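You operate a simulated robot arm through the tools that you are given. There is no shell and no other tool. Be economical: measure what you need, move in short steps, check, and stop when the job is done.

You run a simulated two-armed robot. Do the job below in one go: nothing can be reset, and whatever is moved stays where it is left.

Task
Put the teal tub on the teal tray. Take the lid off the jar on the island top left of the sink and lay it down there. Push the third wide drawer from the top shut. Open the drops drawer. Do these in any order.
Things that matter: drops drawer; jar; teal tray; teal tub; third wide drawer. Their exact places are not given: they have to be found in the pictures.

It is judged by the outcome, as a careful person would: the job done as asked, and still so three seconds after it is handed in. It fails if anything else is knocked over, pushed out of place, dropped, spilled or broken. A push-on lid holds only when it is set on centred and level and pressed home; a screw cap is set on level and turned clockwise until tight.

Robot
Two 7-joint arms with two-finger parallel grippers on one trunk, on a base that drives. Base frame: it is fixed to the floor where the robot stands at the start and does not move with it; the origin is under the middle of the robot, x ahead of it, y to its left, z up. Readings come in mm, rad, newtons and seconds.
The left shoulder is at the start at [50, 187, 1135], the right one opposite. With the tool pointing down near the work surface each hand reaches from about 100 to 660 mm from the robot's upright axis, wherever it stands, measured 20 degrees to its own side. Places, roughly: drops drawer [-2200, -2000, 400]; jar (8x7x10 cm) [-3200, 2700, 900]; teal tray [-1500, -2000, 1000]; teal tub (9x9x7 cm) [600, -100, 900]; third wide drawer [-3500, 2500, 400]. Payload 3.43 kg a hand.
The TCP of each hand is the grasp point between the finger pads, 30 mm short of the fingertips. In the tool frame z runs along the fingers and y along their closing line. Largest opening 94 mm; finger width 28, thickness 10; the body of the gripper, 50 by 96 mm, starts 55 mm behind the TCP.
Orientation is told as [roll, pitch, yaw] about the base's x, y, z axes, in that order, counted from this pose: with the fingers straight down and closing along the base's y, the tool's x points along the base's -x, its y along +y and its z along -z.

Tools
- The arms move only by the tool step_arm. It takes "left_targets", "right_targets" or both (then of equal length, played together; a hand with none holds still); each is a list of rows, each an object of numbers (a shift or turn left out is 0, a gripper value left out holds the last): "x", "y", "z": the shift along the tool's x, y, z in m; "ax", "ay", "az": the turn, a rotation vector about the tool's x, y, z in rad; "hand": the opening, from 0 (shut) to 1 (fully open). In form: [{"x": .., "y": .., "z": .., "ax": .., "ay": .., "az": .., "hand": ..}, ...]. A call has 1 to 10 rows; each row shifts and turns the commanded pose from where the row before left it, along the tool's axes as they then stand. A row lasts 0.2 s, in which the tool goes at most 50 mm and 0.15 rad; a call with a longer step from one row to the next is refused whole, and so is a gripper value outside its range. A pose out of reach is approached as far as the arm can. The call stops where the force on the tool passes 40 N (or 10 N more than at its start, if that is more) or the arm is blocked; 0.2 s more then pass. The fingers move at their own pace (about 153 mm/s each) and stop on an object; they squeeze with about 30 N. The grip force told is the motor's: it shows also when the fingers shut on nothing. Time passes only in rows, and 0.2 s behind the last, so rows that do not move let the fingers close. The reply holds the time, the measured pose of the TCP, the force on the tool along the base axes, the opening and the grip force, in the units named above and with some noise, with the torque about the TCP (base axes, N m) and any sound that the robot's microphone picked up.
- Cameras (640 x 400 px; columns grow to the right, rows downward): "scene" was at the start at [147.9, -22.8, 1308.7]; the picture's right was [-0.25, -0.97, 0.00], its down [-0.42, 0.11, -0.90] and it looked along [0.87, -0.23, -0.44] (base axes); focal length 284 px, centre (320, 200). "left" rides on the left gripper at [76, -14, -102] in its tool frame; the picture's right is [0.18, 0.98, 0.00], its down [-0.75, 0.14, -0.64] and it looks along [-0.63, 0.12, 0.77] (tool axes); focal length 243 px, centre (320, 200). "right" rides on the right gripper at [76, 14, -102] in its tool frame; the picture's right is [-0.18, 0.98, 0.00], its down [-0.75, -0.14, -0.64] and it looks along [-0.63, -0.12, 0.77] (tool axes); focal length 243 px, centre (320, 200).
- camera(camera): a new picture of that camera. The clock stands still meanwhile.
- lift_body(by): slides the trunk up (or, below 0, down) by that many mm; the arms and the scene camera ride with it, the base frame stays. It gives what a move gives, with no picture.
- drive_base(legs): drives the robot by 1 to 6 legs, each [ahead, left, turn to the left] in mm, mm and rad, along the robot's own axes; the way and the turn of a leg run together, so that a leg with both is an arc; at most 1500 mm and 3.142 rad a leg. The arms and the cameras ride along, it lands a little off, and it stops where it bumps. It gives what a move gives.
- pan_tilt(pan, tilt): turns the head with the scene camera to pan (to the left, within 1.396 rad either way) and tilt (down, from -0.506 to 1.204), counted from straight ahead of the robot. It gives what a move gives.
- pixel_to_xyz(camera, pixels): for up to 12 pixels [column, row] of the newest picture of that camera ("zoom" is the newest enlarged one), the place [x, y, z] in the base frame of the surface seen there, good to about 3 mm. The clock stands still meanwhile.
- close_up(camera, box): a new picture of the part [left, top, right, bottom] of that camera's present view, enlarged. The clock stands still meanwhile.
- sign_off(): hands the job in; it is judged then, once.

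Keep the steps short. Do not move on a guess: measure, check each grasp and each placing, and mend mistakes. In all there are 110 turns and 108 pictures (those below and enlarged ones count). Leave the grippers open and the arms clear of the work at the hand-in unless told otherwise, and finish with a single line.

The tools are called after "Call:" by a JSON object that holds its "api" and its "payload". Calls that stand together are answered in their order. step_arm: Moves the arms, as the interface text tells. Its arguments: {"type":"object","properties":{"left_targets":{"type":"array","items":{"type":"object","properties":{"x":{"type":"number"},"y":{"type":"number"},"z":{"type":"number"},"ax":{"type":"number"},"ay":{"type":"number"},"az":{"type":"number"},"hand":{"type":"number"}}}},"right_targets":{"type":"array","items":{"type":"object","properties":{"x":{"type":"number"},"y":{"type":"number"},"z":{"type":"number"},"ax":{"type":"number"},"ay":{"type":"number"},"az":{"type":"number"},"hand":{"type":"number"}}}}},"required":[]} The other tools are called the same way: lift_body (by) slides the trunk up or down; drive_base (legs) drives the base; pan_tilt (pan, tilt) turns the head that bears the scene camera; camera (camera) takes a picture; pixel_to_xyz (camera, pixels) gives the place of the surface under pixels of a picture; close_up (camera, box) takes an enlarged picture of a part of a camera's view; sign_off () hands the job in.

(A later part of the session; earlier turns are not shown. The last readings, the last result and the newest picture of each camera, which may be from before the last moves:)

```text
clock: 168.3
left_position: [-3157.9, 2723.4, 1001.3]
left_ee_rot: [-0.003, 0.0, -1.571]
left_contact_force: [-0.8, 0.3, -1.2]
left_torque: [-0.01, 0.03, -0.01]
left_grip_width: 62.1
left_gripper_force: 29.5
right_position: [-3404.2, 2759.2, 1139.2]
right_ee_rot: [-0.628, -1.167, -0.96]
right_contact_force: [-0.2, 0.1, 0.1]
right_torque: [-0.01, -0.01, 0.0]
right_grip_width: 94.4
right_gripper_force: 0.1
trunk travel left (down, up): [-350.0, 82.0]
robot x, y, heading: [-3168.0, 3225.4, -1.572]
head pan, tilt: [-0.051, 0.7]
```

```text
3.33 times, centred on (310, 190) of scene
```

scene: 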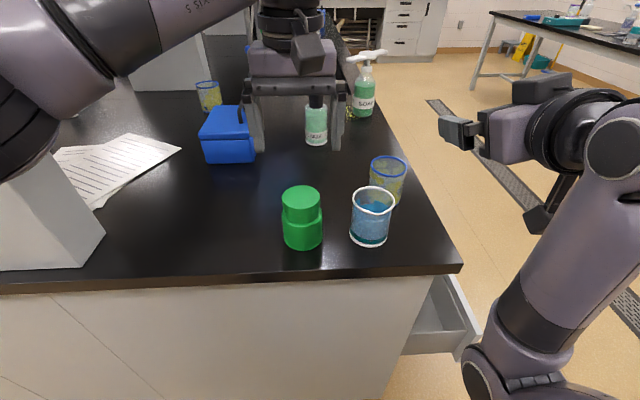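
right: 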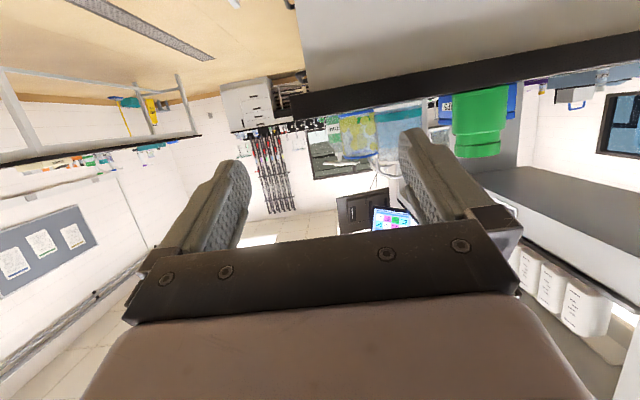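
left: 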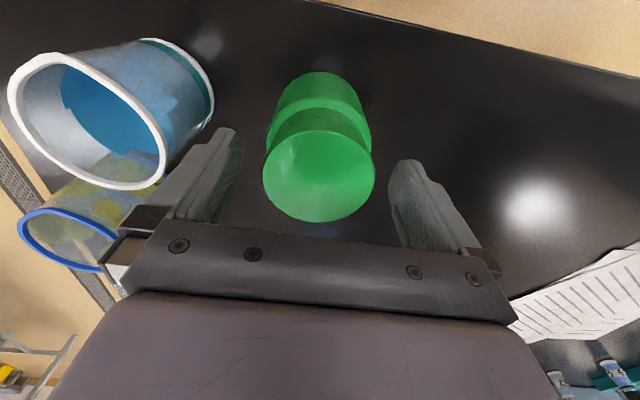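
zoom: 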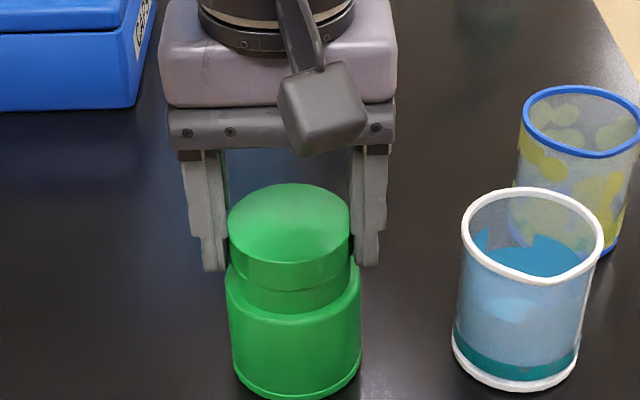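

The lid is gripped at 62 mm. I'll lift a few millimetres slowly and read the force.

Call:
{"api": "step_arm", "payload": {"left_targets": [{"z": -0.003}, {"z": -0.003}, {"z": -0.003}, {"z": -0.003}, {}]}}

Call:
{"api": "close_up", "payload": {"camera": "scene", "box": [230, 130, 390, 250]}}

```text
clock: 169.5
left_position: [-3158.1, 2724.8, 1014.0]
left_ee_rot: [-0.002, -0.002, -1.573]
left_contact_force: [0.9, 0.3, -0.7]
left_torque: [-0.02, -0.02, -0.01]
left_grip_width: 61.7
left_gripper_force: 29.5
right_position: [-3401.8, 2758.8, 1139.2]
right_ee_rot: [-0.628, -1.168, -0.958]
right_contact_force: [0.4, -0.3, 0.0]
right_torque: [0.0, 0.0, 0.0]
right_grip_width: 93.9
right_gripper_force: 0.0
trunk travel left (down, up): [-350.0, 82.0]
robot x, y, heading: [-3170.1, 3228.4, -1.575]
head pan, tilt: [-0.051, 0.7]
```

```text
3.33 times, centred on (310, 190) of scene
```

zoom: 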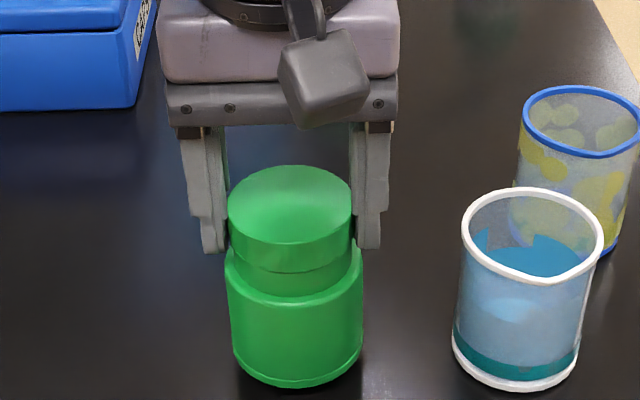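

The jar lifts with its lid, so the lid holds and the body has to be held. On the jar's left the counter is free, so the left hand will grip the body from the left and the right hand will take the lid from above. I'll set the jar back down and release.

Call:
{"api": "step_arm", "payload": {"left_targets": [{"z": 0.004}, {"z": 0.004}, {"z": 0.003}, {"z": 0.001}, {}]}}

```text
clock: 170.7
left_position: [-3158.1, 2725.0, 1001.4]
left_ee_rot: [-0.003, -0.002, -1.572]
left_contact_force: [-1.3, -0.9, 4.2]
left_torque: [-0.02, -0.03, 0.04]
left_grip_width: 61.9
left_gripper_force: 30.1
right_position: [-3403.1, 2760.4, 1139.4]
right_ee_rot: [-0.629, -1.167, -0.961]
right_contact_force: [-0.7, 0.7, 0.5]
right_torque: [0.02, 0.02, 0.01]
right_grip_width: 94.1
right_gripper_force: 0.1
trunk travel left (down, up): [-350.0, 82.0]
robot x, y, heading: [-3164.9, 3223.2, -1.573]
head pan, tilt: [-0.051, 0.7]
```

It's down (+4.2 N). I'll release, lift and move the left hand away to the left.

Call:
{"api": "step_arm", "payload": {"left_targets": [{"hand": 1}, {}, {}, {"z": -0.04}, {"z": -0.05}, {"z": -0.05}, {"y": 0.045, "x": 0.01}, {"y": 0.045, "x": 0.01}, {"y": 0.045, "x": 0.01}, {"y": 0.045, "x": 0.01}]}}

Call:
{"api": "step_arm", "payload": {"left_targets": [{"y": 0.04, "az": -0.15}, {"az": -0.15}, {"az": -0.15}, {"az": -0.15}, {"az": -0.15}, {"az": -0.15}, {"az": -0.15}, {"az": -0.15}, {"az": -0.15}, {"az": -0.15}]}}

Call:
{"api": "camera", "payload": {"camera": "scene"}}

```text
clock: 172.9
left_position: [-2978.8, 2766.3, 1141.0]
left_ee_rot: [-0.002, -0.002, -1.573]
left_contact_force: [0.6, 0.5, -0.2]
left_torque: [0.01, 0.03, 0.01]
left_grip_width: 94.2
left_gripper_force: 0.1
right_position: [-3403.7, 2759.4, 1140.7]
right_ee_rot: [-0.63, -1.166, -0.958]
right_contact_force: [0.8, 0.4, 0.1]
right_torque: [0.0, -0.03, 0.03]
right_grip_width: 94.2
right_gripper_force: 0.1
trunk travel left (down, up): [-350.0, 82.0]
robot x, y, heading: [-3164.2, 3224.3, -1.575]
head pan, tilt: [-0.051, 0.7]
```

```text
clock: 175.1
left_position: [-2937.2, 2766.0, 1139.7]
left_ee_rot: [-0.003, 0.002, -0.071]
left_contact_force: [-0.9, 0.3, -0.1]
left_torque: [0.0, 0.0, 0.02]
left_grip_width: 94.1
left_gripper_force: 0.0
right_position: [-3402.9, 2759.8, 1140.4]
right_ee_rot: [-0.629, -1.167, -0.96]
right_contact_force: [0.2, 0.0, 0.3]
right_torque: [-0.03, -0.05, -0.01]
right_grip_width: 94.2
right_gripper_force: 0.1
trunk travel left (down, up): [-350.0, 82.0]
robot x, y, heading: [-3165.7, 3228.7, -1.574]
head pan, tilt: [-0.051, 0.7]
```

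```text
51 pictures are left
```

scene: 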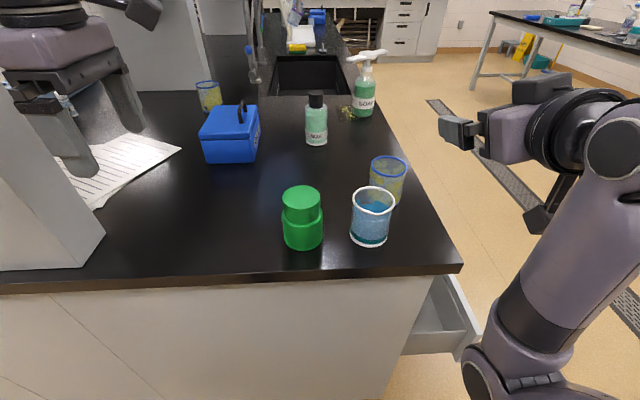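

The hand is yawed. There's a white column at the left of the picture; I'll measure it, since the forearm has to pass near it.

Call:
{"api": "pixel_to_xyz", "payload": {"camera": "scene", "pixels": [[104, 235], [60, 268], [20, 220], [5, 265], [80, 200], [100, 100], [395, 190], [352, 215]]}}

```text
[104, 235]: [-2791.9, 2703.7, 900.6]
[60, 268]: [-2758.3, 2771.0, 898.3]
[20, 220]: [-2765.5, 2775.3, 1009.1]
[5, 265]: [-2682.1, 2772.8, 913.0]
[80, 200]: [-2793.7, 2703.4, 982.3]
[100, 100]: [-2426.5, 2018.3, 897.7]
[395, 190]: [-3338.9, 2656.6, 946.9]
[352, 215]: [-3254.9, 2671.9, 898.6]
```

The column starts at x≥-2793. To stay clear I'll approach diagonally from the left and near side: shift away from the column, set yaw to about -0.78 and tilt the hand to about 20° below horizontal.

Call:
{"api": "step_arm", "payload": {"left_targets": [{"x": 0.03, "y": 0.03, "az": 0.14}, {"x": 0.03, "y": 0.03, "az": 0.14}, {"az": 0.14}, {"az": 0.14}, {"az": 0.15}, {"ay": 0.14}, {"ay": 0.14}, {"ay": 0.14}, {"ay": 0.14}, {"ay": 0.14}]}}

Call:
{"api": "step_arm", "payload": {"left_targets": [{"ay": 0.13}, {"ay": 0.13}, {"ay": 0.13}, {"ay": 0.13}, {}]}}

Call:
{"api": "camera", "payload": {"camera": "scene"}}

```text
clock: 177.3
left_position: [-2989.6, 2831.5, 1140.7]
left_ee_rot: [-0.004, 0.7, -0.786]
left_contact_force: [0.1, -0.2, 0.4]
left_torque: [0.01, 0.0, 0.0]
left_grip_width: 93.9
left_gripper_force: 0.1
right_position: [-3402.7, 2759.9, 1139.4]
right_ee_rot: [-0.629, -1.167, -0.96]
right_contact_force: [0.1, 1.1, -0.5]
right_torque: [0.01, -0.02, 0.01]
right_grip_width: 94.0
right_gripper_force: 0.0
trunk travel left (down, up): [-350.0, 82.0]
robot x, y, heading: [-3168.5, 3224.2, -1.569]
head pan, tilt: [-0.051, 0.7]
```

```text
clock: 178.5
left_position: [-2995.3, 2836.1, 1144.9]
left_ee_rot: [-0.007, 1.213, -0.797]
left_contact_force: [-0.1, -0.9, -0.2]
left_torque: [-0.02, -0.02, 0.01]
left_grip_width: 94.1
left_gripper_force: 0.1
right_position: [-3408.0, 2762.4, 1139.7]
right_ee_rot: [-0.622, -1.176, -0.963]
right_contact_force: [0.1, 0.1, 0.7]
right_torque: [-0.03, 0.03, 0.0]
right_grip_width: 93.8
right_gripper_force: 0.1
trunk travel left (down, up): [-350.0, 82.0]
robot x, y, heading: [-3167.7, 3227.7, -1.573]
head pan, tilt: [-0.051, 0.7]
```

```text
50 pictures are left
```

scene: 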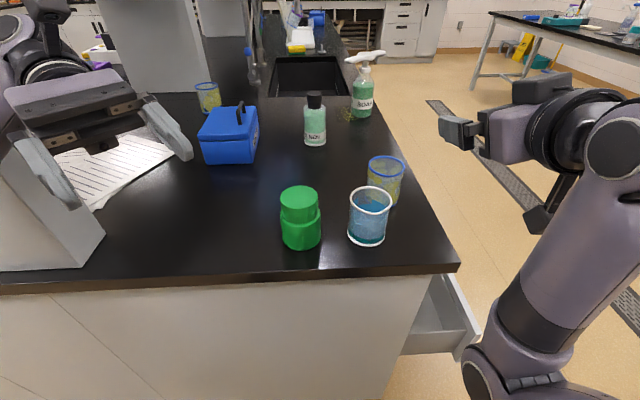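

I yawed the wrong way: the fingers now point back towards the robot and the wrist sits near the column. I'll reverse the tilt along the same path, then yaw the other way.

Call:
{"api": "step_arm", "payload": {"left_targets": [{"ay": -0.14}, {"ay": -0.14}, {"ay": -0.14}, {"ay": -0.14}, {"ay": -0.14}, {"ay": -0.14}, {"ay": -0.14}, {"ay": -0.14}, {"ay": -0.09}, {}]}}

Call:
{"api": "step_arm", "payload": {"left_targets": [{"az": -0.15}, {"az": -0.15}, {"az": -0.15}, {"az": -0.15}, {"az": -0.15}, {"az": -0.15}, {"az": -0.15}, {"az": -0.15}, {"az": -0.15}, {"az": -0.15}]}}

Call:
{"api": "camera", "payload": {"camera": "scene"}}

```text
clock: 180.7
left_position: [-2988.8, 2834.5, 1140.4]
left_ee_rot: [-0.002, 0.009, -0.782]
left_contact_force: [0.0, 0.3, 0.2]
left_torque: [-0.02, 0.0, -0.01]
left_grip_width: 94.0
left_gripper_force: 0.1
right_position: [-3402.8, 2759.4, 1140.0]
right_ee_rot: [-0.629, -1.168, -0.96]
right_contact_force: [0.3, -0.1, 0.4]
right_torque: [0.0, -0.02, 0.02]
right_grip_width: 93.9
right_gripper_force: 0.1
trunk travel left (down, up): [-350.0, 82.0]
robot x, y, heading: [-3162.5, 3225.5, -1.574]
head pan, tilt: [-0.051, 0.7]
```

```text
clock: 182.9
left_position: [-2988.4, 2832.7, 1141.7]
left_ee_rot: [0.01, 0.002, 0.719]
left_contact_force: [0.4, -0.2, 0.3]
left_torque: [0.01, 0.01, -0.01]
left_grip_width: 94.2
left_gripper_force: 0.1
right_position: [-3404.1, 2758.6, 1140.4]
right_ee_rot: [-0.628, -1.168, -0.959]
right_contact_force: [0.2, 0.1, 0.0]
right_torque: [-0.01, 0.0, 0.05]
right_grip_width: 93.9
right_gripper_force: 0.0
trunk travel left (down, up): [-350.0, 82.0]
robot x, y, heading: [-3166.1, 3226.1, -1.577]
head pan, tilt: [-0.051, 0.7]
```

```text
49 pictures are left
```

scene: 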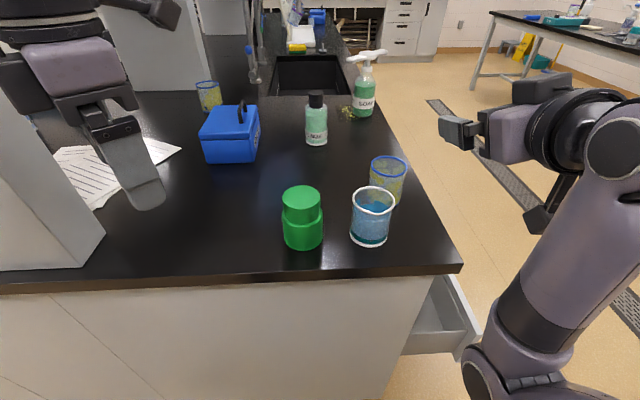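

The yaw is 0.72 now. I'll tilt again so the fingers point right and ahead, about 20° down.

Call:
{"api": "step_arm", "payload": {"left_targets": [{"ay": 0.14}, {"ay": 0.14}, {"ay": 0.14}, {"ay": 0.14}, {"ay": 0.14}, {"ay": 0.14}, {"ay": 0.14}, {"ay": 0.14}, {"ay": 0.1}, {}]}}

Call:
{"api": "camera", "payload": {"camera": "scene"}}

```text
clock: 185.1
left_position: [-2990.5, 2832.6, 1142.3]
left_ee_rot: [0.028, 1.224, 0.741]
left_contact_force: [0.4, 0.3, -0.3]
left_torque: [0.03, 0.03, 0.01]
left_grip_width: 94.0
left_gripper_force: 0.1
right_position: [-3403.0, 2758.8, 1139.4]
right_ee_rot: [-0.629, -1.167, -0.96]
right_contact_force: [0.7, 0.3, 0.1]
right_torque: [-0.03, 0.03, 0.0]
right_grip_width: 94.0
right_gripper_force: 0.1
trunk travel left (down, up): [-350.0, 82.0]
robot x, y, heading: [-3167.9, 3226.5, -1.574]
head pan, tilt: [-0.051, 0.7]
```

```text
48 pictures are left
```

scene: 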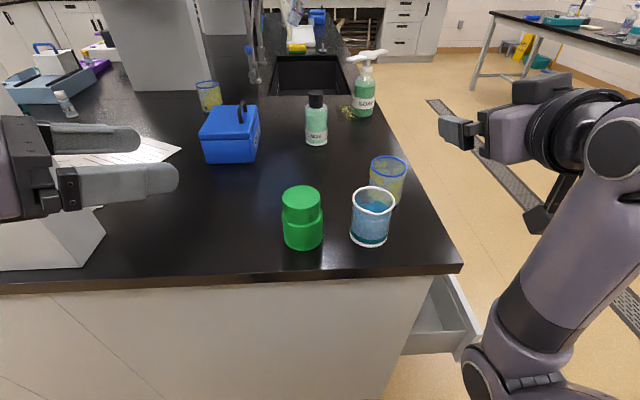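

The hand points diagonally at the jar's height plane. I'll move it to a start point about 140 mm short of the jar along its own axis.

Call:
{"api": "step_arm", "payload": {"left_targets": [{"x": -0.0318, "y": 0.0083, "z": 0.029}, {"x": -0.0318, "y": 0.0083, "z": 0.029}, {"x": -0.0318, "y": 0.0083, "z": 0.029}, {"x": -0.0318, "y": 0.0083, "z": 0.029}, {}]}}

Call:
{"api": "camera", "payload": {"camera": "left"}}

Call:
{"api": "camera", "payload": {"camera": "scene"}}

```text
clock: 186.3
left_position: [-3063.5, 2819.2, 983.3]
left_ee_rot: [0.029, 1.222, 0.743]
left_contact_force: [0.4, -0.2, 0.0]
left_torque: [-0.01, 0.0, -0.02]
left_grip_width: 94.1
left_gripper_force: 0.1
right_position: [-3402.0, 2759.2, 1139.9]
right_ee_rot: [-0.631, -1.167, -0.96]
right_contact_force: [-0.3, 0.1, 0.4]
right_torque: [-0.01, -0.01, -0.03]
right_grip_width: 93.9
right_gripper_force: 0.0
trunk travel left (down, up): [-350.0, 82.0]
robot x, y, heading: [-3165.7, 3221.7, -1.569]
head pan, tilt: [-0.051, 0.7]
```

```text
47 pictures are left
```

left: 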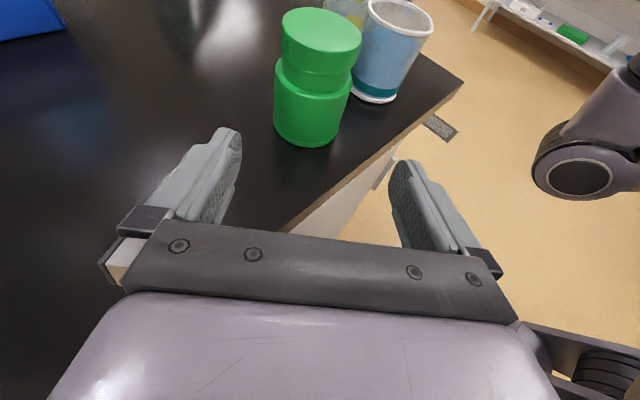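

```text
46 pictures are left
```

scene: 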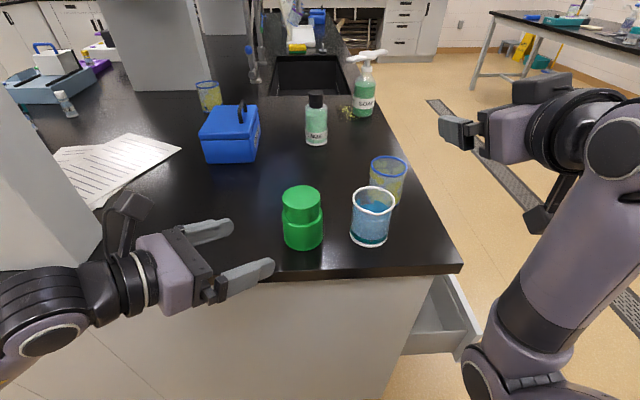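

I'll trim 6 mm sideways and advance 142 mm along the tool axis so the open jaws straddle the jar's body. Then I'll check before closing.

Call:
{"api": "step_arm", "payload": {"left_targets": [{"y": -0.006, "z": 0.03}, {"z": 0.03}, {"z": 0.03}, {"z": 0.03}, {"z": 0.022}, {}]}}

Call:
{"api": "close_up", "payload": {"camera": "scene", "box": [200, 140, 424, 280]}}

Call:
{"api": "camera", "payload": {"camera": "left"}}

```text
clock: 187.7
left_position: [-3159.3, 2725.0, 933.9]
left_ee_rot: [0.027, 1.221, 0.742]
left_contact_force: [0.7, -0.1, -0.5]
left_torque: [-0.02, 0.0, 0.01]
left_grip_width: 94.0
left_gripper_force: 0.0
right_position: [-3402.2, 2758.5, 1139.8]
right_ee_rot: [-0.63, -1.168, -0.958]
right_contact_force: [1.2, 0.0, -0.2]
right_torque: [0.01, -0.01, 0.0]
right_grip_width: 94.0
right_gripper_force: 0.0
trunk travel left (down, up): [-350.0, 82.0]
robot x, y, heading: [-3170.2, 3227.4, -1.574]
head pan, tilt: [-0.051, 0.7]
```

```text
2.86 times, centred on (312, 210) of scene
```

zoom: 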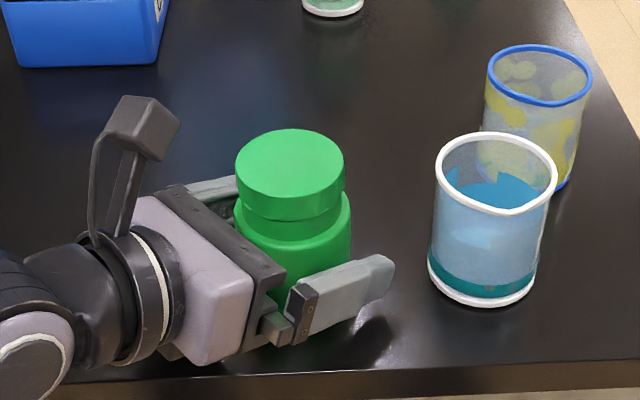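

```text
44 pictures are left
```

left: 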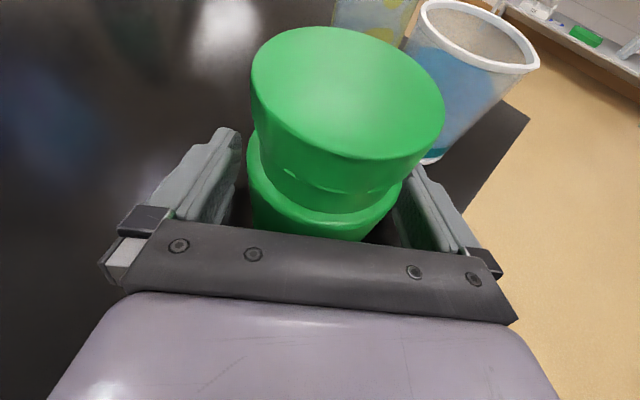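

The jaws straddle the body squarely. I'll close the left hand on it.

Call:
{"api": "step_arm", "payload": {"left_targets": [{"hand": 0}, {}, {}, {}]}}

```text
clock: 188.7
left_position: [-3159.4, 2725.6, 934.2]
left_ee_rot: [0.032, 1.223, 0.743]
left_contact_force: [-0.2, -0.1, 0.3]
left_torque: [0.02, 0.0, 0.01]
left_grip_width: 72.8
left_gripper_force: 29.7
right_position: [-3403.2, 2759.1, 1139.7]
right_ee_rot: [-0.629, -1.168, -0.959]
right_contact_force: [-1.3, -1.1, -0.1]
right_torque: [-0.02, 0.01, -0.03]
right_grip_width: 93.9
right_gripper_force: 0.1
trunk travel left (down, up): [-350.0, 82.0]
robot x, y, heading: [-3166.6, 3226.7, -1.573]
head pan, tilt: [-0.051, 0.7]
```

The body is held at 72.8 mm. Now I'll turn the right hand back to point down, in place at z 1140, clear of everything.

Call:
{"api": "step_arm", "payload": {"right_targets": [{"ay": 0.139}, {"ay": 0.139}, {"ay": 0.139}, {"ay": 0.139}, {"ay": 0.139}, {"ay": 0.139}, {"ay": 0.139}, {"ay": 0.139}, {"ay": 0.139}, {}]}}

```text
clock: 190.9
left_position: [-3159.0, 2724.2, 935.4]
left_ee_rot: [0.028, 1.221, 0.743]
left_contact_force: [0.6, 0.7, 1.1]
left_torque: [-0.06, 0.02, 0.02]
left_grip_width: 72.8
left_gripper_force: 29.6
right_position: [-3442.7, 2657.1, 1083.5]
right_ee_rot: [-0.232, 0.013, -1.557]
right_contact_force: [-0.2, 0.7, 0.5]
right_torque: [-0.01, 0.01, 0.0]
right_grip_width: 94.0
right_gripper_force: 0.0
right hand out of reach, approached as far as the arm can: row 3, 4, 5, 6, 7, 8
trunk travel left (down, up): [-350.0, 82.0]
robot x, y, heading: [-3164.7, 3230.2, -1.572]
head pan, tilt: [-0.051, 0.7]
```

Call:
{"api": "step_arm", "payload": {"right_targets": [{"ax": -0.116}, {"ax": -0.116}, {"z": -0.03}, {}]}}

Call:
{"api": "camera", "payload": {"camera": "scene"}}

```text
clock: 191.9
left_position: [-3158.7, 2725.7, 932.8]
left_ee_rot: [0.029, 1.222, 0.745]
left_contact_force: [-0.4, -1.0, 0.6]
left_torque: [0.0, -0.03, -0.02]
left_grip_width: 72.4
left_gripper_force: 29.8
right_position: [-3440.1, 2658.1, 1114.4]
right_ee_rot: [0.001, 0.011, -1.553]
right_contact_force: [0.0, 0.5, -0.6]
right_torque: [0.0, 0.01, 0.03]
right_grip_width: 93.7
right_gripper_force: 0.1
trunk travel left (down, up): [-350.0, 82.0]
robot x, y, heading: [-3167.9, 3226.8, -1.576]
head pan, tilt: [-0.051, 0.7]
```

```text
43 pictures are left
```

scene: 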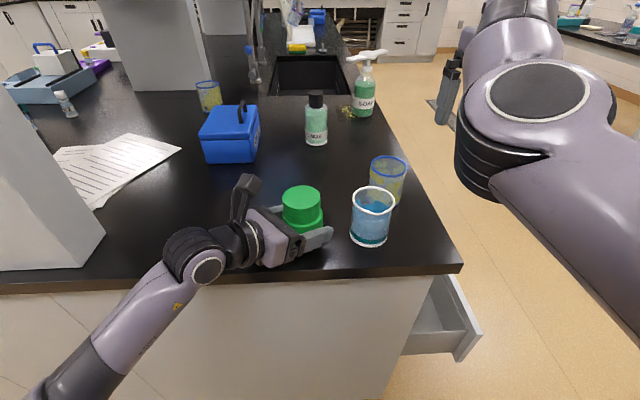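

The right hand points down again. I'll bring it above the lid at about z 1130 and pre-turn it clockwise by 0.6 rad, so there's room to twist anticlockwise past the left hand's camera.

Call:
{"api": "step_arm", "payload": {"right_targets": [{"z": -0.02, "hand": 1}, {"y": 0.0403, "x": 0.0094}, {"y": 0.0403, "x": 0.0094}, {"y": 0.0403, "x": 0.0094}, {"y": 0.0403, "x": 0.0094}, {"y": 0.0403, "x": 0.0094}, {"y": 0.0403, "x": 0.0094}, {"y": 0.0403, "x": 0.0094}, {}]}}

Call:
{"api": "step_arm", "payload": {"right_targets": [{"az": 0.15}, {"az": 0.15}, {"az": 0.15}, {"az": 0.15}, {}]}}

Call:
{"api": "camera", "payload": {"camera": "right"}}

Call:
{"api": "camera", "payload": {"camera": "scene"}}

```text
clock: 193.9
left_position: [-3159.3, 2725.4, 935.5]
left_ee_rot: [0.026, 1.221, 0.742]
left_contact_force: [1.0, 1.1, 0.7]
left_torque: [-0.04, -0.03, 0.01]
left_grip_width: 72.4
left_gripper_force: 30.2
right_position: [-3214.1, 2666.1, 1154.2]
right_ee_rot: [0.015, 0.003, -1.577]
right_contact_force: [0.4, -0.1, 0.0]
right_torque: [0.01, -0.03, 0.01]
right_grip_width: 93.8
right_gripper_force: 0.1
right hand out of reach, approached as far as the arm can: row 2, 3, 4, 5, 6, 8
trunk travel left (down, up): [-350.0, 82.0]
robot x, y, heading: [-3164.4, 3228.7, -1.578]
head pan, tilt: [-0.051, 0.7]
```

```text
clock: 195.1
left_position: [-3158.9, 2726.4, 933.9]
left_ee_rot: [0.029, 1.224, 0.745]
left_contact_force: [-0.9, 0.1, 1.6]
left_torque: [-0.02, -0.04, -0.02]
left_grip_width: 72.6
left_gripper_force: 29.3
right_position: [-3213.1, 2667.7, 1152.3]
right_ee_rot: [0.003, 0.015, -2.181]
right_contact_force: [-1.1, 0.4, -0.3]
right_torque: [-0.04, -0.01, -0.02]
right_grip_width: 93.8
right_gripper_force: 0.0
right hand out of reach, approached as far as the arm can: row 4
trunk travel left (down, up): [-350.0, 82.0]
robot x, y, heading: [-3166.3, 3225.6, -1.574]
head pan, tilt: [-0.051, 0.7]
```

```text
42 pictures are left
```

right: 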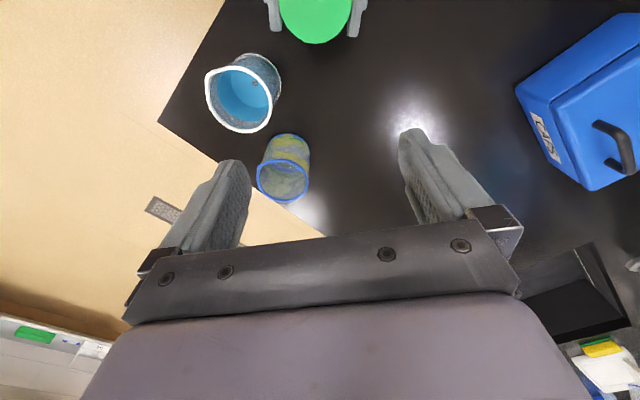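

```text
41 pictures are left
```

scene: 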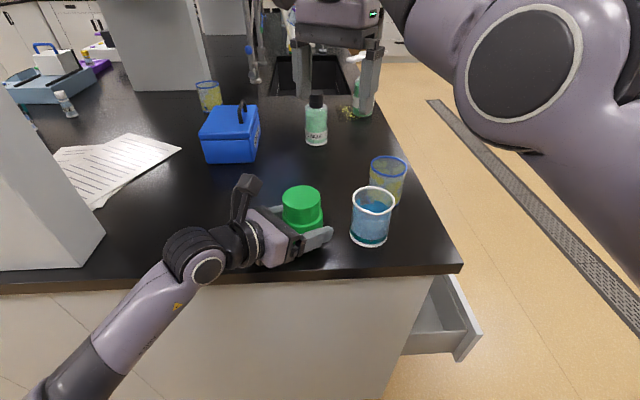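

The arm met its reach limit up high. I'll move back towards the jar's centre and lower.

Call:
{"api": "step_arm", "payload": {"right_targets": [{"x": 0.026, "y": 0.004, "z": 0.013}, {"x": 0.026, "y": 0.004, "z": 0.013}, {"x": 0.026, "y": 0.004, "z": 0.013}, {}]}}

Call:
{"api": "camera", "payload": {"camera": "right"}}

```text
clock: 196.1
left_position: [-3159.3, 2725.8, 934.0]
left_ee_rot: [0.027, 1.221, 0.745]
left_contact_force: [0.1, 0.0, 1.8]
left_torque: [-0.05, -0.03, 0.0]
left_grip_width: 72.3
left_gripper_force: 30.5
right_position: [-3206.8, 2667.1, 1137.4]
right_ee_rot: [0.002, 0.022, -2.183]
right_contact_force: [-0.3, -0.1, 0.0]
right_torque: [-0.01, 0.02, 0.0]
right_grip_width: 94.0
right_gripper_force: 0.1
right hand out of reach, approached as far as the arm can: row 1, 2, 3
trunk travel left (down, up): [-350.0, 82.0]
robot x, y, heading: [-3163.8, 3223.3, -1.572]
head pan, tilt: [-0.051, 0.7]
```

```text
40 pictures are left
```

right: 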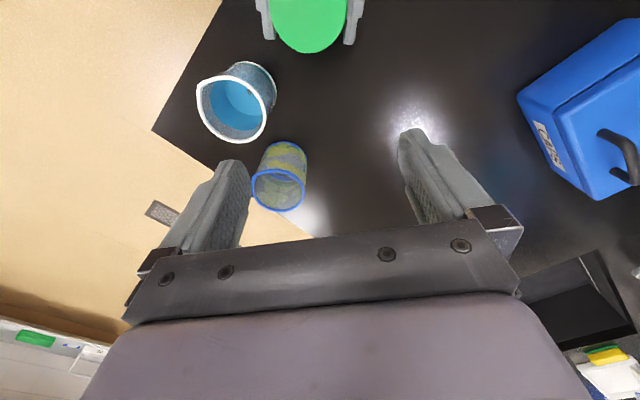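

The commanded pose isn't reachable in this elbow posture. I'll bring the right hand back to its comfortable starting area, which should unwind the elbow, and then come in again.

Call:
{"api": "step_arm", "payload": {"right_targets": [{"y": -0.037, "x": -0.0092, "z": -0.03}, {"y": -0.037, "x": -0.0092, "z": -0.03}, {"y": -0.037, "x": -0.0092, "z": -0.029}, {"y": -0.037, "x": -0.0092}, {"y": -0.037, "x": -0.0092}, {"y": -0.037, "x": -0.0092}, {"y": -0.037, "x": -0.0092}, {"y": -0.037, "x": -0.0092}, {}, {}]}}

Call:
{"api": "step_arm", "payload": {"right_targets": [{"az": -0.15}, {"az": -0.15}, {"az": -0.15}, {"az": -0.15}, {}, {}]}}

Call:
{"api": "camera", "payload": {"camera": "scene"}}

```text
clock: 198.3
left_position: [-3159.0, 2726.5, 932.9]
left_ee_rot: [0.028, 1.22, 0.744]
left_contact_force: [0.5, 0.5, 2.3]
left_torque: [-0.05, -0.08, 0.03]
left_grip_width: 72.2
left_gripper_force: 29.9
right_position: [-3366.0, 2657.3, 1201.0]
right_ee_rot: [-0.003, 0.013, -2.147]
right_contact_force: [-0.2, -1.1, -0.3]
right_torque: [-0.01, 0.02, 0.01]
right_grip_width: 94.1
right_gripper_force: 0.0
right hand out of reach, approached as far as the arm can: row 1, 2, 3, 4, 5, 6, 7, 8
trunk travel left (down, up): [-350.0, 82.0]
robot x, y, heading: [-3169.3, 3222.3, -1.572]
head pan, tilt: [-0.051, 0.7]
```

```text
clock: 199.7
left_position: [-3158.1, 2726.9, 933.9]
left_ee_rot: [0.028, 1.222, 0.744]
left_contact_force: [-0.2, -0.4, 1.0]
left_torque: [-0.07, -0.02, -0.06]
left_grip_width: 72.4
left_gripper_force: 30.2
right_position: [-3367.5, 2655.0, 1199.9]
right_ee_rot: [0.0, 0.01, -1.55]
right_contact_force: [-0.1, 0.0, 0.2]
right_torque: [0.02, 0.0, -0.02]
right_grip_width: 94.1
right_gripper_force: 0.1
trunk travel left (down, up): [-350.0, 82.0]
robot x, y, heading: [-3165.4, 3226.3, -1.573]
head pan, tilt: [-0.051, 0.7]
```

```text
39 pictures are left
```

scene: 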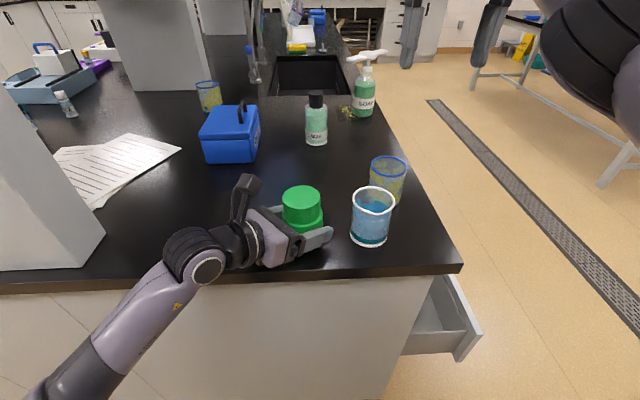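

The hand moves sideways but isn't coming back. I'll try a pure retreat of 150 mm.

Call:
{"api": "step_arm", "payload": {"right_targets": [{"x": 0.03}, {"x": 0.03}, {"x": 0.03}, {"x": 0.03}, {"x": 0.03}, {}]}}

Call:
{"api": "pan_tilt", "payload": {"pan": -0.7, "tilt": 0.3}}

Call:
{"api": "camera", "payload": {"camera": "scene"}}

```text
clock: 200.5
left_position: [-3158.5, 2724.6, 933.8]
left_ee_rot: [0.029, 1.224, 0.742]
left_contact_force: [0.2, 0.1, 0.2]
left_torque: [-0.01, 0.05, 0.02]
left_grip_width: 72.4
left_gripper_force: 30.0
right_position: [-3401.7, 2704.2, 1088.2]
right_ee_rot: [0.028, 0.251, -1.615]
right_contact_force: [0.7, 0.1, 0.0]
right_torque: [-0.02, 0.02, 0.04]
right_grip_width: 94.2
right_gripper_force: 0.0
right hand out of reach, approached as far as the arm can: row 1, 2, 4
trunk travel left (down, up): [-350.0, 82.0]
robot x, y, heading: [-3161.7, 3222.9, -1.574]
head pan, tilt: [-0.051, 0.7]
stopped in row 4 (right hand): the arm was blocked; the commanded pose is now the measured one
```

```text
clock: 201.6
left_position: [-3159.7, 2725.7, 935.3]
left_ee_rot: [0.028, 1.222, 0.743]
left_contact_force: [-0.6, -0.7, -0.4]
left_torque: [0.0, -0.04, 0.0]
left_grip_width: 72.2
left_gripper_force: 29.8
right_position: [-3400.8, 2704.6, 1090.6]
right_ee_rot: [0.028, 0.25, -1.611]
right_contact_force: [-0.2, 0.0, 0.1]
right_torque: [-0.03, 0.0, 0.05]
right_grip_width: 93.8
right_gripper_force: 0.1
trunk travel left (down, up): [-350.0, 82.0]
robot x, y, heading: [-3166.2, 3226.1, -1.575]
head pan, tilt: [-0.7, 0.3]
```

```text
38 pictures are left
```

scene: 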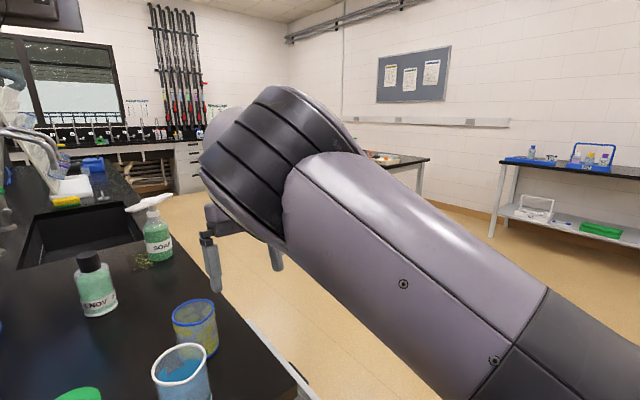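

The right arm has folded with its elbow out in front, so it can't come back over the jar. I'll release the jar, withdraw the left hand along its axis, back the base off and unwind the right arm in open space along the path that worked before.

Call:
{"api": "step_arm", "payload": {"left_targets": [{"hand": 1}, {}, {}, {"z": -0.03}, {"z": -0.03}, {"z": -0.03}, {"z": -0.03}, {"z": -0.022}, {"x": 0.03}, {"x": 0.03}]}}

Call:
{"api": "drive_base", "payload": {"legs": [[-480, 0, 0]]}}

Call:
{"api": "step_arm", "payload": {"right_targets": [{"ay": -0.145}, {"ay": -0.145}, {"ay": -0.145}, {"ay": -0.145}, {"ay": -0.145}, {"ay": -0.145}, {"ay": -0.145}, {"ay": -0.145}, {"ay": -0.145}, {"ay": -0.145}]}}

Call:
{"api": "pan_tilt", "payload": {"pan": -0.4, "tilt": 0.6}}

Call:
{"api": "camera", "payload": {"camera": "scene"}}

```text
clock: 203.8
left_position: [-3071.7, 2798.5, 1039.5]
left_ee_rot: [0.026, 1.221, 0.743]
left_contact_force: [-0.4, 0.2, 1.4]
left_torque: [0.03, 0.01, -0.01]
left_grip_width: 94.0
left_gripper_force: 0.0
right_position: [-3401.7, 2704.9, 1090.1]
right_ee_rot: [0.029, 0.251, -1.613]
right_contact_force: [-1.0, -0.7, 0.6]
right_torque: [0.0, 0.02, -0.03]
right_grip_width: 94.0
right_gripper_force: 0.1
trunk travel left (down, up): [-350.0, 82.0]
robot x, y, heading: [-3165.0, 3225.2, -1.57]
head pan, tilt: [-0.7, 0.3]
```

```text
clock: 206.6
left_position: [-3070.2, 3272.9, 1039.6]
left_ee_rot: [0.027, 1.223, 0.74]
left_contact_force: [-0.6, 0.4, 0.3]
left_torque: [-0.04, -0.02, -0.04]
left_grip_width: 93.9
left_gripper_force: 0.1
right_position: [-3401.6, 3179.7, 1090.2]
right_ee_rot: [0.029, 0.251, -1.616]
right_contact_force: [-0.1, 0.0, -0.2]
right_torque: [0.01, 0.01, 0.01]
right_grip_width: 94.0
right_gripper_force: 0.1
trunk travel left (down, up): [-350.0, 82.0]
robot x, y, heading: [-3165.2, 3701.6, -1.576]
head pan, tilt: [-0.7, 0.3]
```

```text
clock: 207.2
left_position: [-3070.1, 3272.6, 1039.8]
left_ee_rot: [0.024, 1.222, 0.738]
left_contact_force: [0.5, 0.5, 0.5]
left_torque: [0.01, 0.0, 0.01]
left_grip_width: 93.9
left_gripper_force: 0.0
right_position: [-3426.0, 3195.5, 996.5]
right_ee_rot: [0.054, 0.172, -1.679]
right_contact_force: [0.0, -1.0, 0.1]
right_torque: [0.02, -0.01, 0.01]
right_grip_width: 94.2
right_gripper_force: 0.1
right hand out of reach, approached as far as the arm can: row 2, 3
trunk travel left (down, up): [-350.0, 82.0]
robot x, y, heading: [-3159.1, 3695.4, -1.571]
head pan, tilt: [-0.7, 0.3]
stopped in row 3 (right hand): the arm was blocked; the commanded pose is now the measured one
```

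```text
clock: 208.0
left_position: [-3069.5, 3272.6, 1039.4]
left_ee_rot: [0.025, 1.222, 0.74]
left_contact_force: [0.8, -0.1, 0.1]
left_torque: [0.03, 0.03, 0.06]
left_grip_width: 93.7
left_gripper_force: 0.0
right_position: [-3426.2, 3193.6, 997.0]
right_ee_rot: [0.053, 0.173, -1.68]
right_contact_force: [0.1, -0.2, 0.1]
right_torque: [0.02, 0.02, 0.0]
right_grip_width: 93.8
right_gripper_force: 0.1
trunk travel left (down, up): [-350.0, 82.0]
robot x, y, heading: [-3162.8, 3696.2, -1.576]
head pan, tilt: [-0.4, 0.6]
```

```text
37 pictures are left
```

scene: 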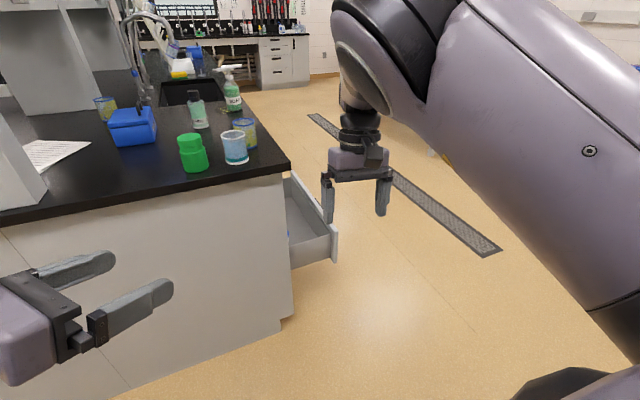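

The elbow is straight ahead and high. I'll swing the hand out to the robot's right, in free space, to bring the elbow outboard.

Call:
{"api": "step_arm", "payload": {"right_targets": [{"y": -0.04}, {"y": -0.04}, {"y": -0.04}, {"y": -0.04}, {"y": -0.04, "x": 0.02}, {"y": -0.04, "x": 0.02}, {"y": -0.03, "x": 0.03}, {"y": -0.03, "x": 0.03}, {"x": 0.03}, {}]}}

Call:
{"api": "pan_tilt", "payload": {"pan": -0.8, "tilt": 0.6}}

Call:
{"api": "camera", "payload": {"camera": "scene"}}

```text
clock: 210.2
left_position: [-3070.9, 3272.7, 1039.7]
left_ee_rot: [0.028, 1.223, 0.739]
left_contact_force: [0.4, -0.4, 0.0]
left_torque: [0.01, -0.04, -0.01]
left_grip_width: 94.0
left_gripper_force: 0.2
right_position: [-3710.7, 3357.4, 1003.0]
right_ee_rot: [0.051, 0.175, -1.675]
right_contact_force: [-0.6, 0.7, 0.8]
right_torque: [0.0, 0.03, -0.02]
right_grip_width: 94.0
right_gripper_force: 0.1
trunk travel left (down, up): [-350.0, 82.0]
robot x, y, heading: [-3165.8, 3697.1, -1.575]
head pan, tilt: [-0.4, 0.6]
```

```text
clock: 211.1
left_position: [-3070.1, 3272.9, 1039.4]
left_ee_rot: [0.028, 1.221, 0.739]
left_contact_force: [0.2, -0.9, -0.8]
left_torque: [0.02, 0.01, 0.0]
left_grip_width: 93.7
left_gripper_force: 0.0
right_position: [-3709.9, 3356.6, 1003.0]
right_ee_rot: [0.051, 0.173, -1.675]
right_contact_force: [0.1, 0.1, 0.6]
right_torque: [0.0, 0.03, -0.01]
right_grip_width: 93.8
right_gripper_force: 0.0
trunk travel left (down, up): [-350.0, 82.0]
robot x, y, heading: [-3164.4, 3697.5, -1.579]
head pan, tilt: [-0.799, 0.6]
```

```text
36 pictures are left
```

scene: 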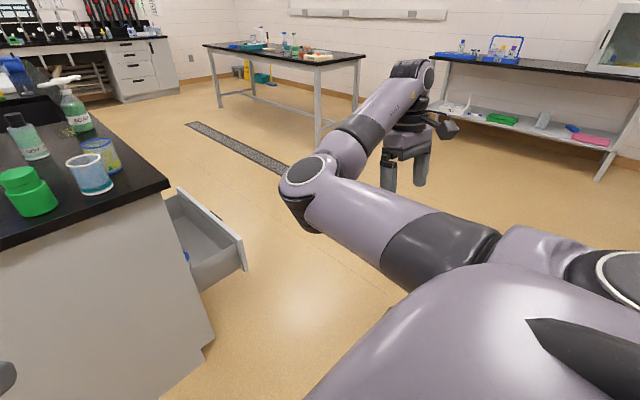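

The elbow stays inboard, but in this posture the hand can work tool-down at about 560 mm ahead. So I'll stand the robot further back and work at that distance. I'll level the right hand and bring it to the front at about z 1140.

Call:
{"api": "step_arm", "payload": {"right_targets": [{"ay": -0.1, "ax": 0.05}, {"ay": -0.075, "az": -0.1}, {"y": 0.038, "x": -0.0256, "z": -0.017}, {"y": 0.038, "x": -0.0256, "z": -0.017}, {"y": 0.038, "x": -0.0256, "z": -0.017}, {"y": 0.038, "x": -0.0256, "z": -0.017}, {"y": 0.038, "x": -0.0256, "z": -0.017}, {"y": 0.038, "x": -0.0256, "z": -0.017}, {"y": 0.038, "x": -0.0256, "z": -0.017}, {"y": 0.038, "x": -0.0256, "z": -0.017}]}}

Call:
{"api": "step_arm", "payload": {"right_targets": [{"y": 0.04, "x": -0.01}, {"y": 0.04, "x": -0.005}, {"y": 0.04}, {}]}}

```text
clock: 213.3
left_position: [-3068.9, 3272.7, 1039.4]
left_ee_rot: [0.029, 1.221, 0.74]
left_contact_force: [-0.4, -0.7, 0.1]
left_torque: [0.02, 0.0, 0.0]
left_grip_width: 93.7
left_gripper_force: 0.0
right_position: [-3434.9, 3140.6, 1148.9]
right_ee_rot: [0.006, -0.006, -1.575]
right_contact_force: [-0.5, 0.4, 0.1]
right_torque: [0.01, 0.0, -0.01]
right_grip_width: 93.8
right_gripper_force: 0.1
right hand out of reach, approached as far as the arm can: row 7, 8, 9
trunk travel left (down, up): [-350.0, 82.0]
robot x, y, heading: [-3164.0, 3701.8, -1.574]
head pan, tilt: [-0.799, 0.6]
```

```text
clock: 214.3
left_position: [-3069.3, 3273.7, 1039.1]
left_ee_rot: [0.025, 1.223, 0.74]
left_contact_force: [-0.4, -0.4, 0.9]
left_torque: [0.01, 0.0, 0.0]
left_grip_width: 94.0
left_gripper_force: 0.0
right_position: [-3323.5, 3116.1, 1151.0]
right_ee_rot: [0.012, -0.005, -1.593]
right_contact_force: [0.5, 0.3, 0.1]
right_torque: [-0.01, 0.0, -0.01]
right_grip_width: 93.7
right_gripper_force: 0.1
right hand out of reach, approached as far as the arm can: row 3
trunk travel left (down, up): [-350.0, 82.0]
robot x, y, heading: [-3160.6, 3697.9, -1.575]
head pan, tilt: [-0.799, 0.6]
```

Call:
{"api": "step_arm", "payload": {"right_targets": [{"z": 0.03}, {"z": 0.03}, {"z": 0.03}, {"z": 0.03}, {"z": 0.025}, {"y": 0.03}, {"y": 0.03}, {}]}}

```text
clock: 216.1
left_position: [-3070.7, 3271.4, 1039.6]
left_ee_rot: [0.029, 1.222, 0.741]
left_contact_force: [-0.2, 0.0, -0.4]
left_torque: [-0.05, 0.01, -0.01]
left_grip_width: 94.1
left_gripper_force: 0.0
right_position: [-3254.0, 3124.1, 1147.3]
right_ee_rot: [0.003, -0.002, -1.577]
right_contact_force: [-0.3, -0.4, 0.1]
right_torque: [0.03, 0.02, 0.01]
right_grip_width: 93.9
right_gripper_force: 0.0
right hand out of reach, approached as far as the arm can: row 1, 2, 3, 4, 5, 7
trunk travel left (down, up): [-350.0, 82.0]
robot x, y, heading: [-3163.7, 3701.5, -1.575]
head pan, tilt: [-0.799, 0.6]
```

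It still meets limits in this posture. I'll go back out to the right, where it moved freely, then lower the hand and bring it in low so the arm folds differently.

Call:
{"api": "step_arm", "payload": {"right_targets": [{"y": -0.045}, {"y": -0.045}, {"y": -0.045}, {"y": -0.045}, {"y": -0.04, "x": 0.02}, {"y": -0.04, "x": 0.025}, {"y": -0.03, "x": 0.03}, {"y": -0.03, "x": 0.03}, {"x": 0.03, "z": 0.03}, {"x": 0.03, "z": 0.03}]}}

Call:
{"api": "step_arm", "payload": {"right_targets": [{"y": -0.03, "x": 0.03, "z": 0.02}, {"z": 0.045}, {"z": 0.045}, {"z": 0.045}, {"z": 0.045}, {"z": 0.045}, {"z": 0.045}, {"z": 0.045}, {"z": 0.03}, {}]}}

Call:
{"api": "camera", "payload": {"camera": "scene"}}

```text
clock: 218.3
left_position: [-3071.3, 3272.9, 1040.1]
left_ee_rot: [0.026, 1.221, 0.74]
left_contact_force: [-0.3, 0.5, 0.6]
left_torque: [-0.01, 0.04, -0.01]
left_grip_width: 94.1
left_gripper_force: 0.1
right_position: [-3572.4, 3288.2, 1087.7]
right_ee_rot: [0.004, -0.003, -1.578]
right_contact_force: [-0.1, 0.8, -1.1]
right_torque: [-0.03, -0.01, -0.01]
right_grip_width: 94.0
right_gripper_force: 0.0
right hand out of reach, approached as far as the arm can: row 1
trunk travel left (down, up): [-350.0, 82.0]
robot x, y, heading: [-3165.1, 3698.7, -1.576]
head pan, tilt: [-0.799, 0.6]
```

```text
clock: 220.5
left_position: [-3070.2, 3271.6, 1039.8]
left_ee_rot: [0.028, 1.221, 0.741]
left_contact_force: [0.3, 0.1, 1.3]
left_torque: [0.02, 0.03, -0.02]
left_grip_width: 94.0
left_gripper_force: 0.0
right_position: [-3600.3, 3318.8, 723.0]
right_ee_rot: [0.005, -0.003, -1.579]
right_contact_force: [0.4, -0.8, -0.6]
right_torque: [0.01, -0.01, 0.02]
right_grip_width: 94.1
right_gripper_force: 0.0
trunk travel left (down, up): [-350.0, 82.0]
robot x, y, heading: [-3161.1, 3699.4, -1.577]
head pan, tilt: [-0.799, 0.6]
```

```text
35 pictures are left
```

scene: 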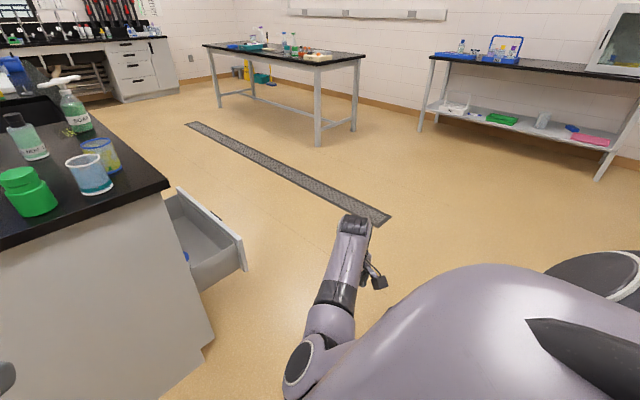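

A better plan is to swap back. The left hand is in its normal posture and takes the lid from above. The right hand, which does point ahead well, holds the body, turned about 25° inward so it passes the beaker. I'll reorient both hands now in free space.

Call:
{"api": "step_arm", "payload": {"right_targets": [{"az": -0.143}, {"az": -0.143}, {"az": -0.143}, {"ay": -0.142}, {"ay": -0.142}, {"ay": -0.142}, {"ay": -0.142}, {"ay": -0.142}, {"ay": -0.142}, {"ay": -0.142}], "left_targets": [{"ay": -0.136}, {"ay": -0.136}, {"ay": -0.136}, {"ay": -0.136}, {"ay": -0.136}, {"ay": -0.136}, {"ay": -0.136}, {"ay": -0.136}, {"ay": -0.135}, {}]}}

Call:
{"api": "step_arm", "payload": {"right_targets": [{"ay": -0.14}, {"y": 0.03}, {"y": 0.03}, {"y": 0.03}, {"y": 0.03}, {}, {}, {}, {}, {}], "left_targets": [{"z": -0.03, "az": 0.15}, {"z": -0.03, "az": 0.15}, {"z": -0.03, "az": 0.15}, {"az": 0.15}, {"az": 0.15}, {"az": 0.15}, {"az": 0.15}, {"az": 0.15}, {"az": 0.15}, {"az": 0.15}]}}

Call:
{"api": "step_arm", "payload": {"left_targets": [{"az": 0.15}, {"az": 0.15}, {"az": 0.15}, {"az": 0.15}, {"az": 0.15}, {}]}}

Call:
{"api": "pan_tilt", "payload": {"pan": -0.3, "tilt": 0.7}}

Call:
{"api": "camera", "payload": {"camera": "scene"}}

```text
clock: 222.7
left_position: [-3070.7, 3272.6, 1039.3]
left_ee_rot: [0.008, -0.002, 0.714]
left_contact_force: [0.6, -0.6, 0.4]
left_torque: [-0.01, -0.01, 0.02]
left_grip_width: 93.9
left_gripper_force: 0.0
right_position: [-3599.7, 3317.0, 723.1]
right_ee_rot: [0.005, -1.001, -1.154]
right_contact_force: [-0.1, -0.2, -0.1]
right_torque: [-0.01, -0.01, 0.01]
right_grip_width: 93.9
right_gripper_force: 0.1
trunk travel left (down, up): [-350.0, 82.0]
robot x, y, heading: [-3164.6, 3699.9, -1.58]
head pan, tilt: [-0.799, 0.6]
```

```text
clock: 224.9
left_position: [-3069.6, 3270.5, 1129.0]
left_ee_rot: [-0.001, 0.011, -0.788]
left_contact_force: [0.2, -0.3, 0.5]
left_torque: [0.0, -0.02, 0.03]
left_grip_width: 94.1
left_gripper_force: 0.1
right_position: [-3505.5, 3357.4, 733.2]
right_ee_rot: [-0.108, -1.134, -1.033]
right_contact_force: [0.1, 0.1, 0.8]
right_torque: [0.01, 0.02, 0.02]
right_grip_width: 93.9
right_gripper_force: 0.1
trunk travel left (down, up): [-350.0, 82.0]
robot x, y, heading: [-3167.1, 3699.7, -1.577]
head pan, tilt: [-0.799, 0.6]
```

```text
clock: 226.3
left_position: [-3069.6, 3271.8, 1128.8]
left_ee_rot: [-0.004, 0.007, -1.538]
left_contact_force: [0.6, -0.5, -0.1]
left_torque: [-0.02, -0.03, -0.03]
left_grip_width: 94.3
left_gripper_force: 0.1
right_position: [-3504.3, 3359.9, 730.8]
right_ee_rot: [-0.1, -1.13, -1.037]
right_contact_force: [0.0, -0.1, 0.4]
right_torque: [-0.01, 0.01, 0.02]
right_grip_width: 94.2
right_gripper_force: 0.0
trunk travel left (down, up): [-350.0, 82.0]
robot x, y, heading: [-3161.5, 3699.9, -1.574]
head pan, tilt: [-0.799, 0.6]
```

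```text
clock: 227.2
left_position: [-3069.2, 3272.1, 1129.4]
left_ee_rot: [-0.005, 0.007, -1.535]
left_contact_force: [0.3, 0.6, 0.0]
left_torque: [-0.01, -0.01, 0.0]
left_grip_width: 93.9
left_gripper_force: 0.1
right_position: [-3504.1, 3362.6, 730.4]
right_ee_rot: [-0.098, -1.13, -1.043]
right_contact_force: [1.2, -0.4, 0.4]
right_torque: [-0.01, -0.01, -0.03]
right_grip_width: 94.0
right_gripper_force: 0.0
trunk travel left (down, up): [-350.0, 82.0]
robot x, y, heading: [-3164.4, 3696.7, -1.579]
head pan, tilt: [-0.3, 0.7]
```

```text
34 pictures are left
```

scene: 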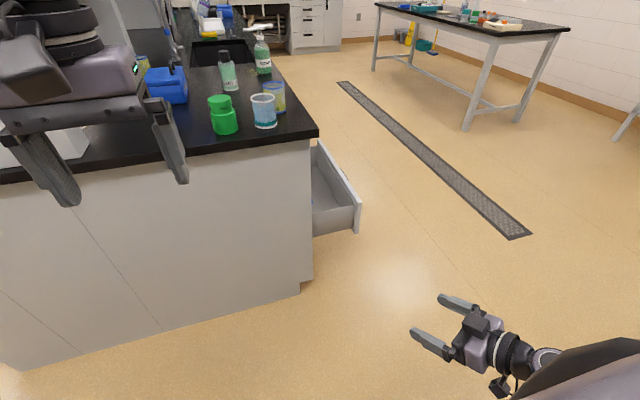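

Both poses look right. I'll raise the right hand to its pre-approach place relative to the robot and check that it isn't blocked.

Call:
{"api": "step_arm", "payload": {"right_targets": [{"x": -0.04, "y": 0.0, "z": -0.0054}, {"x": -0.04, "y": 0.0, "z": -0.0054}, {"x": -0.04, "y": 0.02, "z": -0.0054}, {"x": -0.04, "y": 0.02, "z": -0.0054}, {"x": -0.04, "y": 0.02, "z": -0.0054}, {"x": -0.04, "y": 0.02, "z": -0.0054}, {"x": -0.04, "y": 0.02, "z": -0.0054}, {}]}}

Call:
{"api": "step_arm", "payload": {"right_targets": [{"z": 0.035}, {"z": 0.035}, {"z": 0.035}, {"z": 0.035}, {}]}}

```text
clock: 229.0
left_position: [-3070.4, 3272.9, 1130.3]
left_ee_rot: [-0.005, 0.008, -1.534]
left_contact_force: [-0.4, 0.2, 0.7]
left_torque: [0.03, 0.03, 0.01]
left_grip_width: 93.9
left_gripper_force: 0.0
right_position: [-3377.7, 3292.8, 972.6]
right_ee_rot: [0.006, -1.137, -1.155]
right_contact_force: [0.5, -0.3, 0.4]
right_torque: [0.01, 0.01, 0.03]
right_grip_width: 94.1
right_gripper_force: 0.0
right hand out of reach, approached as far as the arm can: row 6, 7
trunk travel left (down, up): [-350.0, 82.0]
robot x, y, heading: [-3163.0, 3700.1, -1.574]
head pan, tilt: [-0.3, 0.7]
```

```text
clock: 230.2
left_position: [-3069.1, 3271.7, 1129.3]
left_ee_rot: [-0.003, 0.007, -1.534]
left_contact_force: [0.1, -0.4, 0.1]
left_torque: [0.0, -0.02, 0.05]
left_grip_width: 94.1
left_gripper_force: 0.1
right_position: [-3323.1, 3177.4, 912.7]
right_ee_rot: [0.006, -1.139, -1.154]
right_contact_force: [-0.3, -0.5, 0.8]
right_torque: [0.01, 0.02, 0.01]
right_grip_width: 94.2
right_gripper_force: 0.0
trunk travel left (down, up): [-350.0, 82.0]
robot x, y, heading: [-3163.7, 3704.2, -1.577]
head pan, tilt: [-0.3, 0.7]
```

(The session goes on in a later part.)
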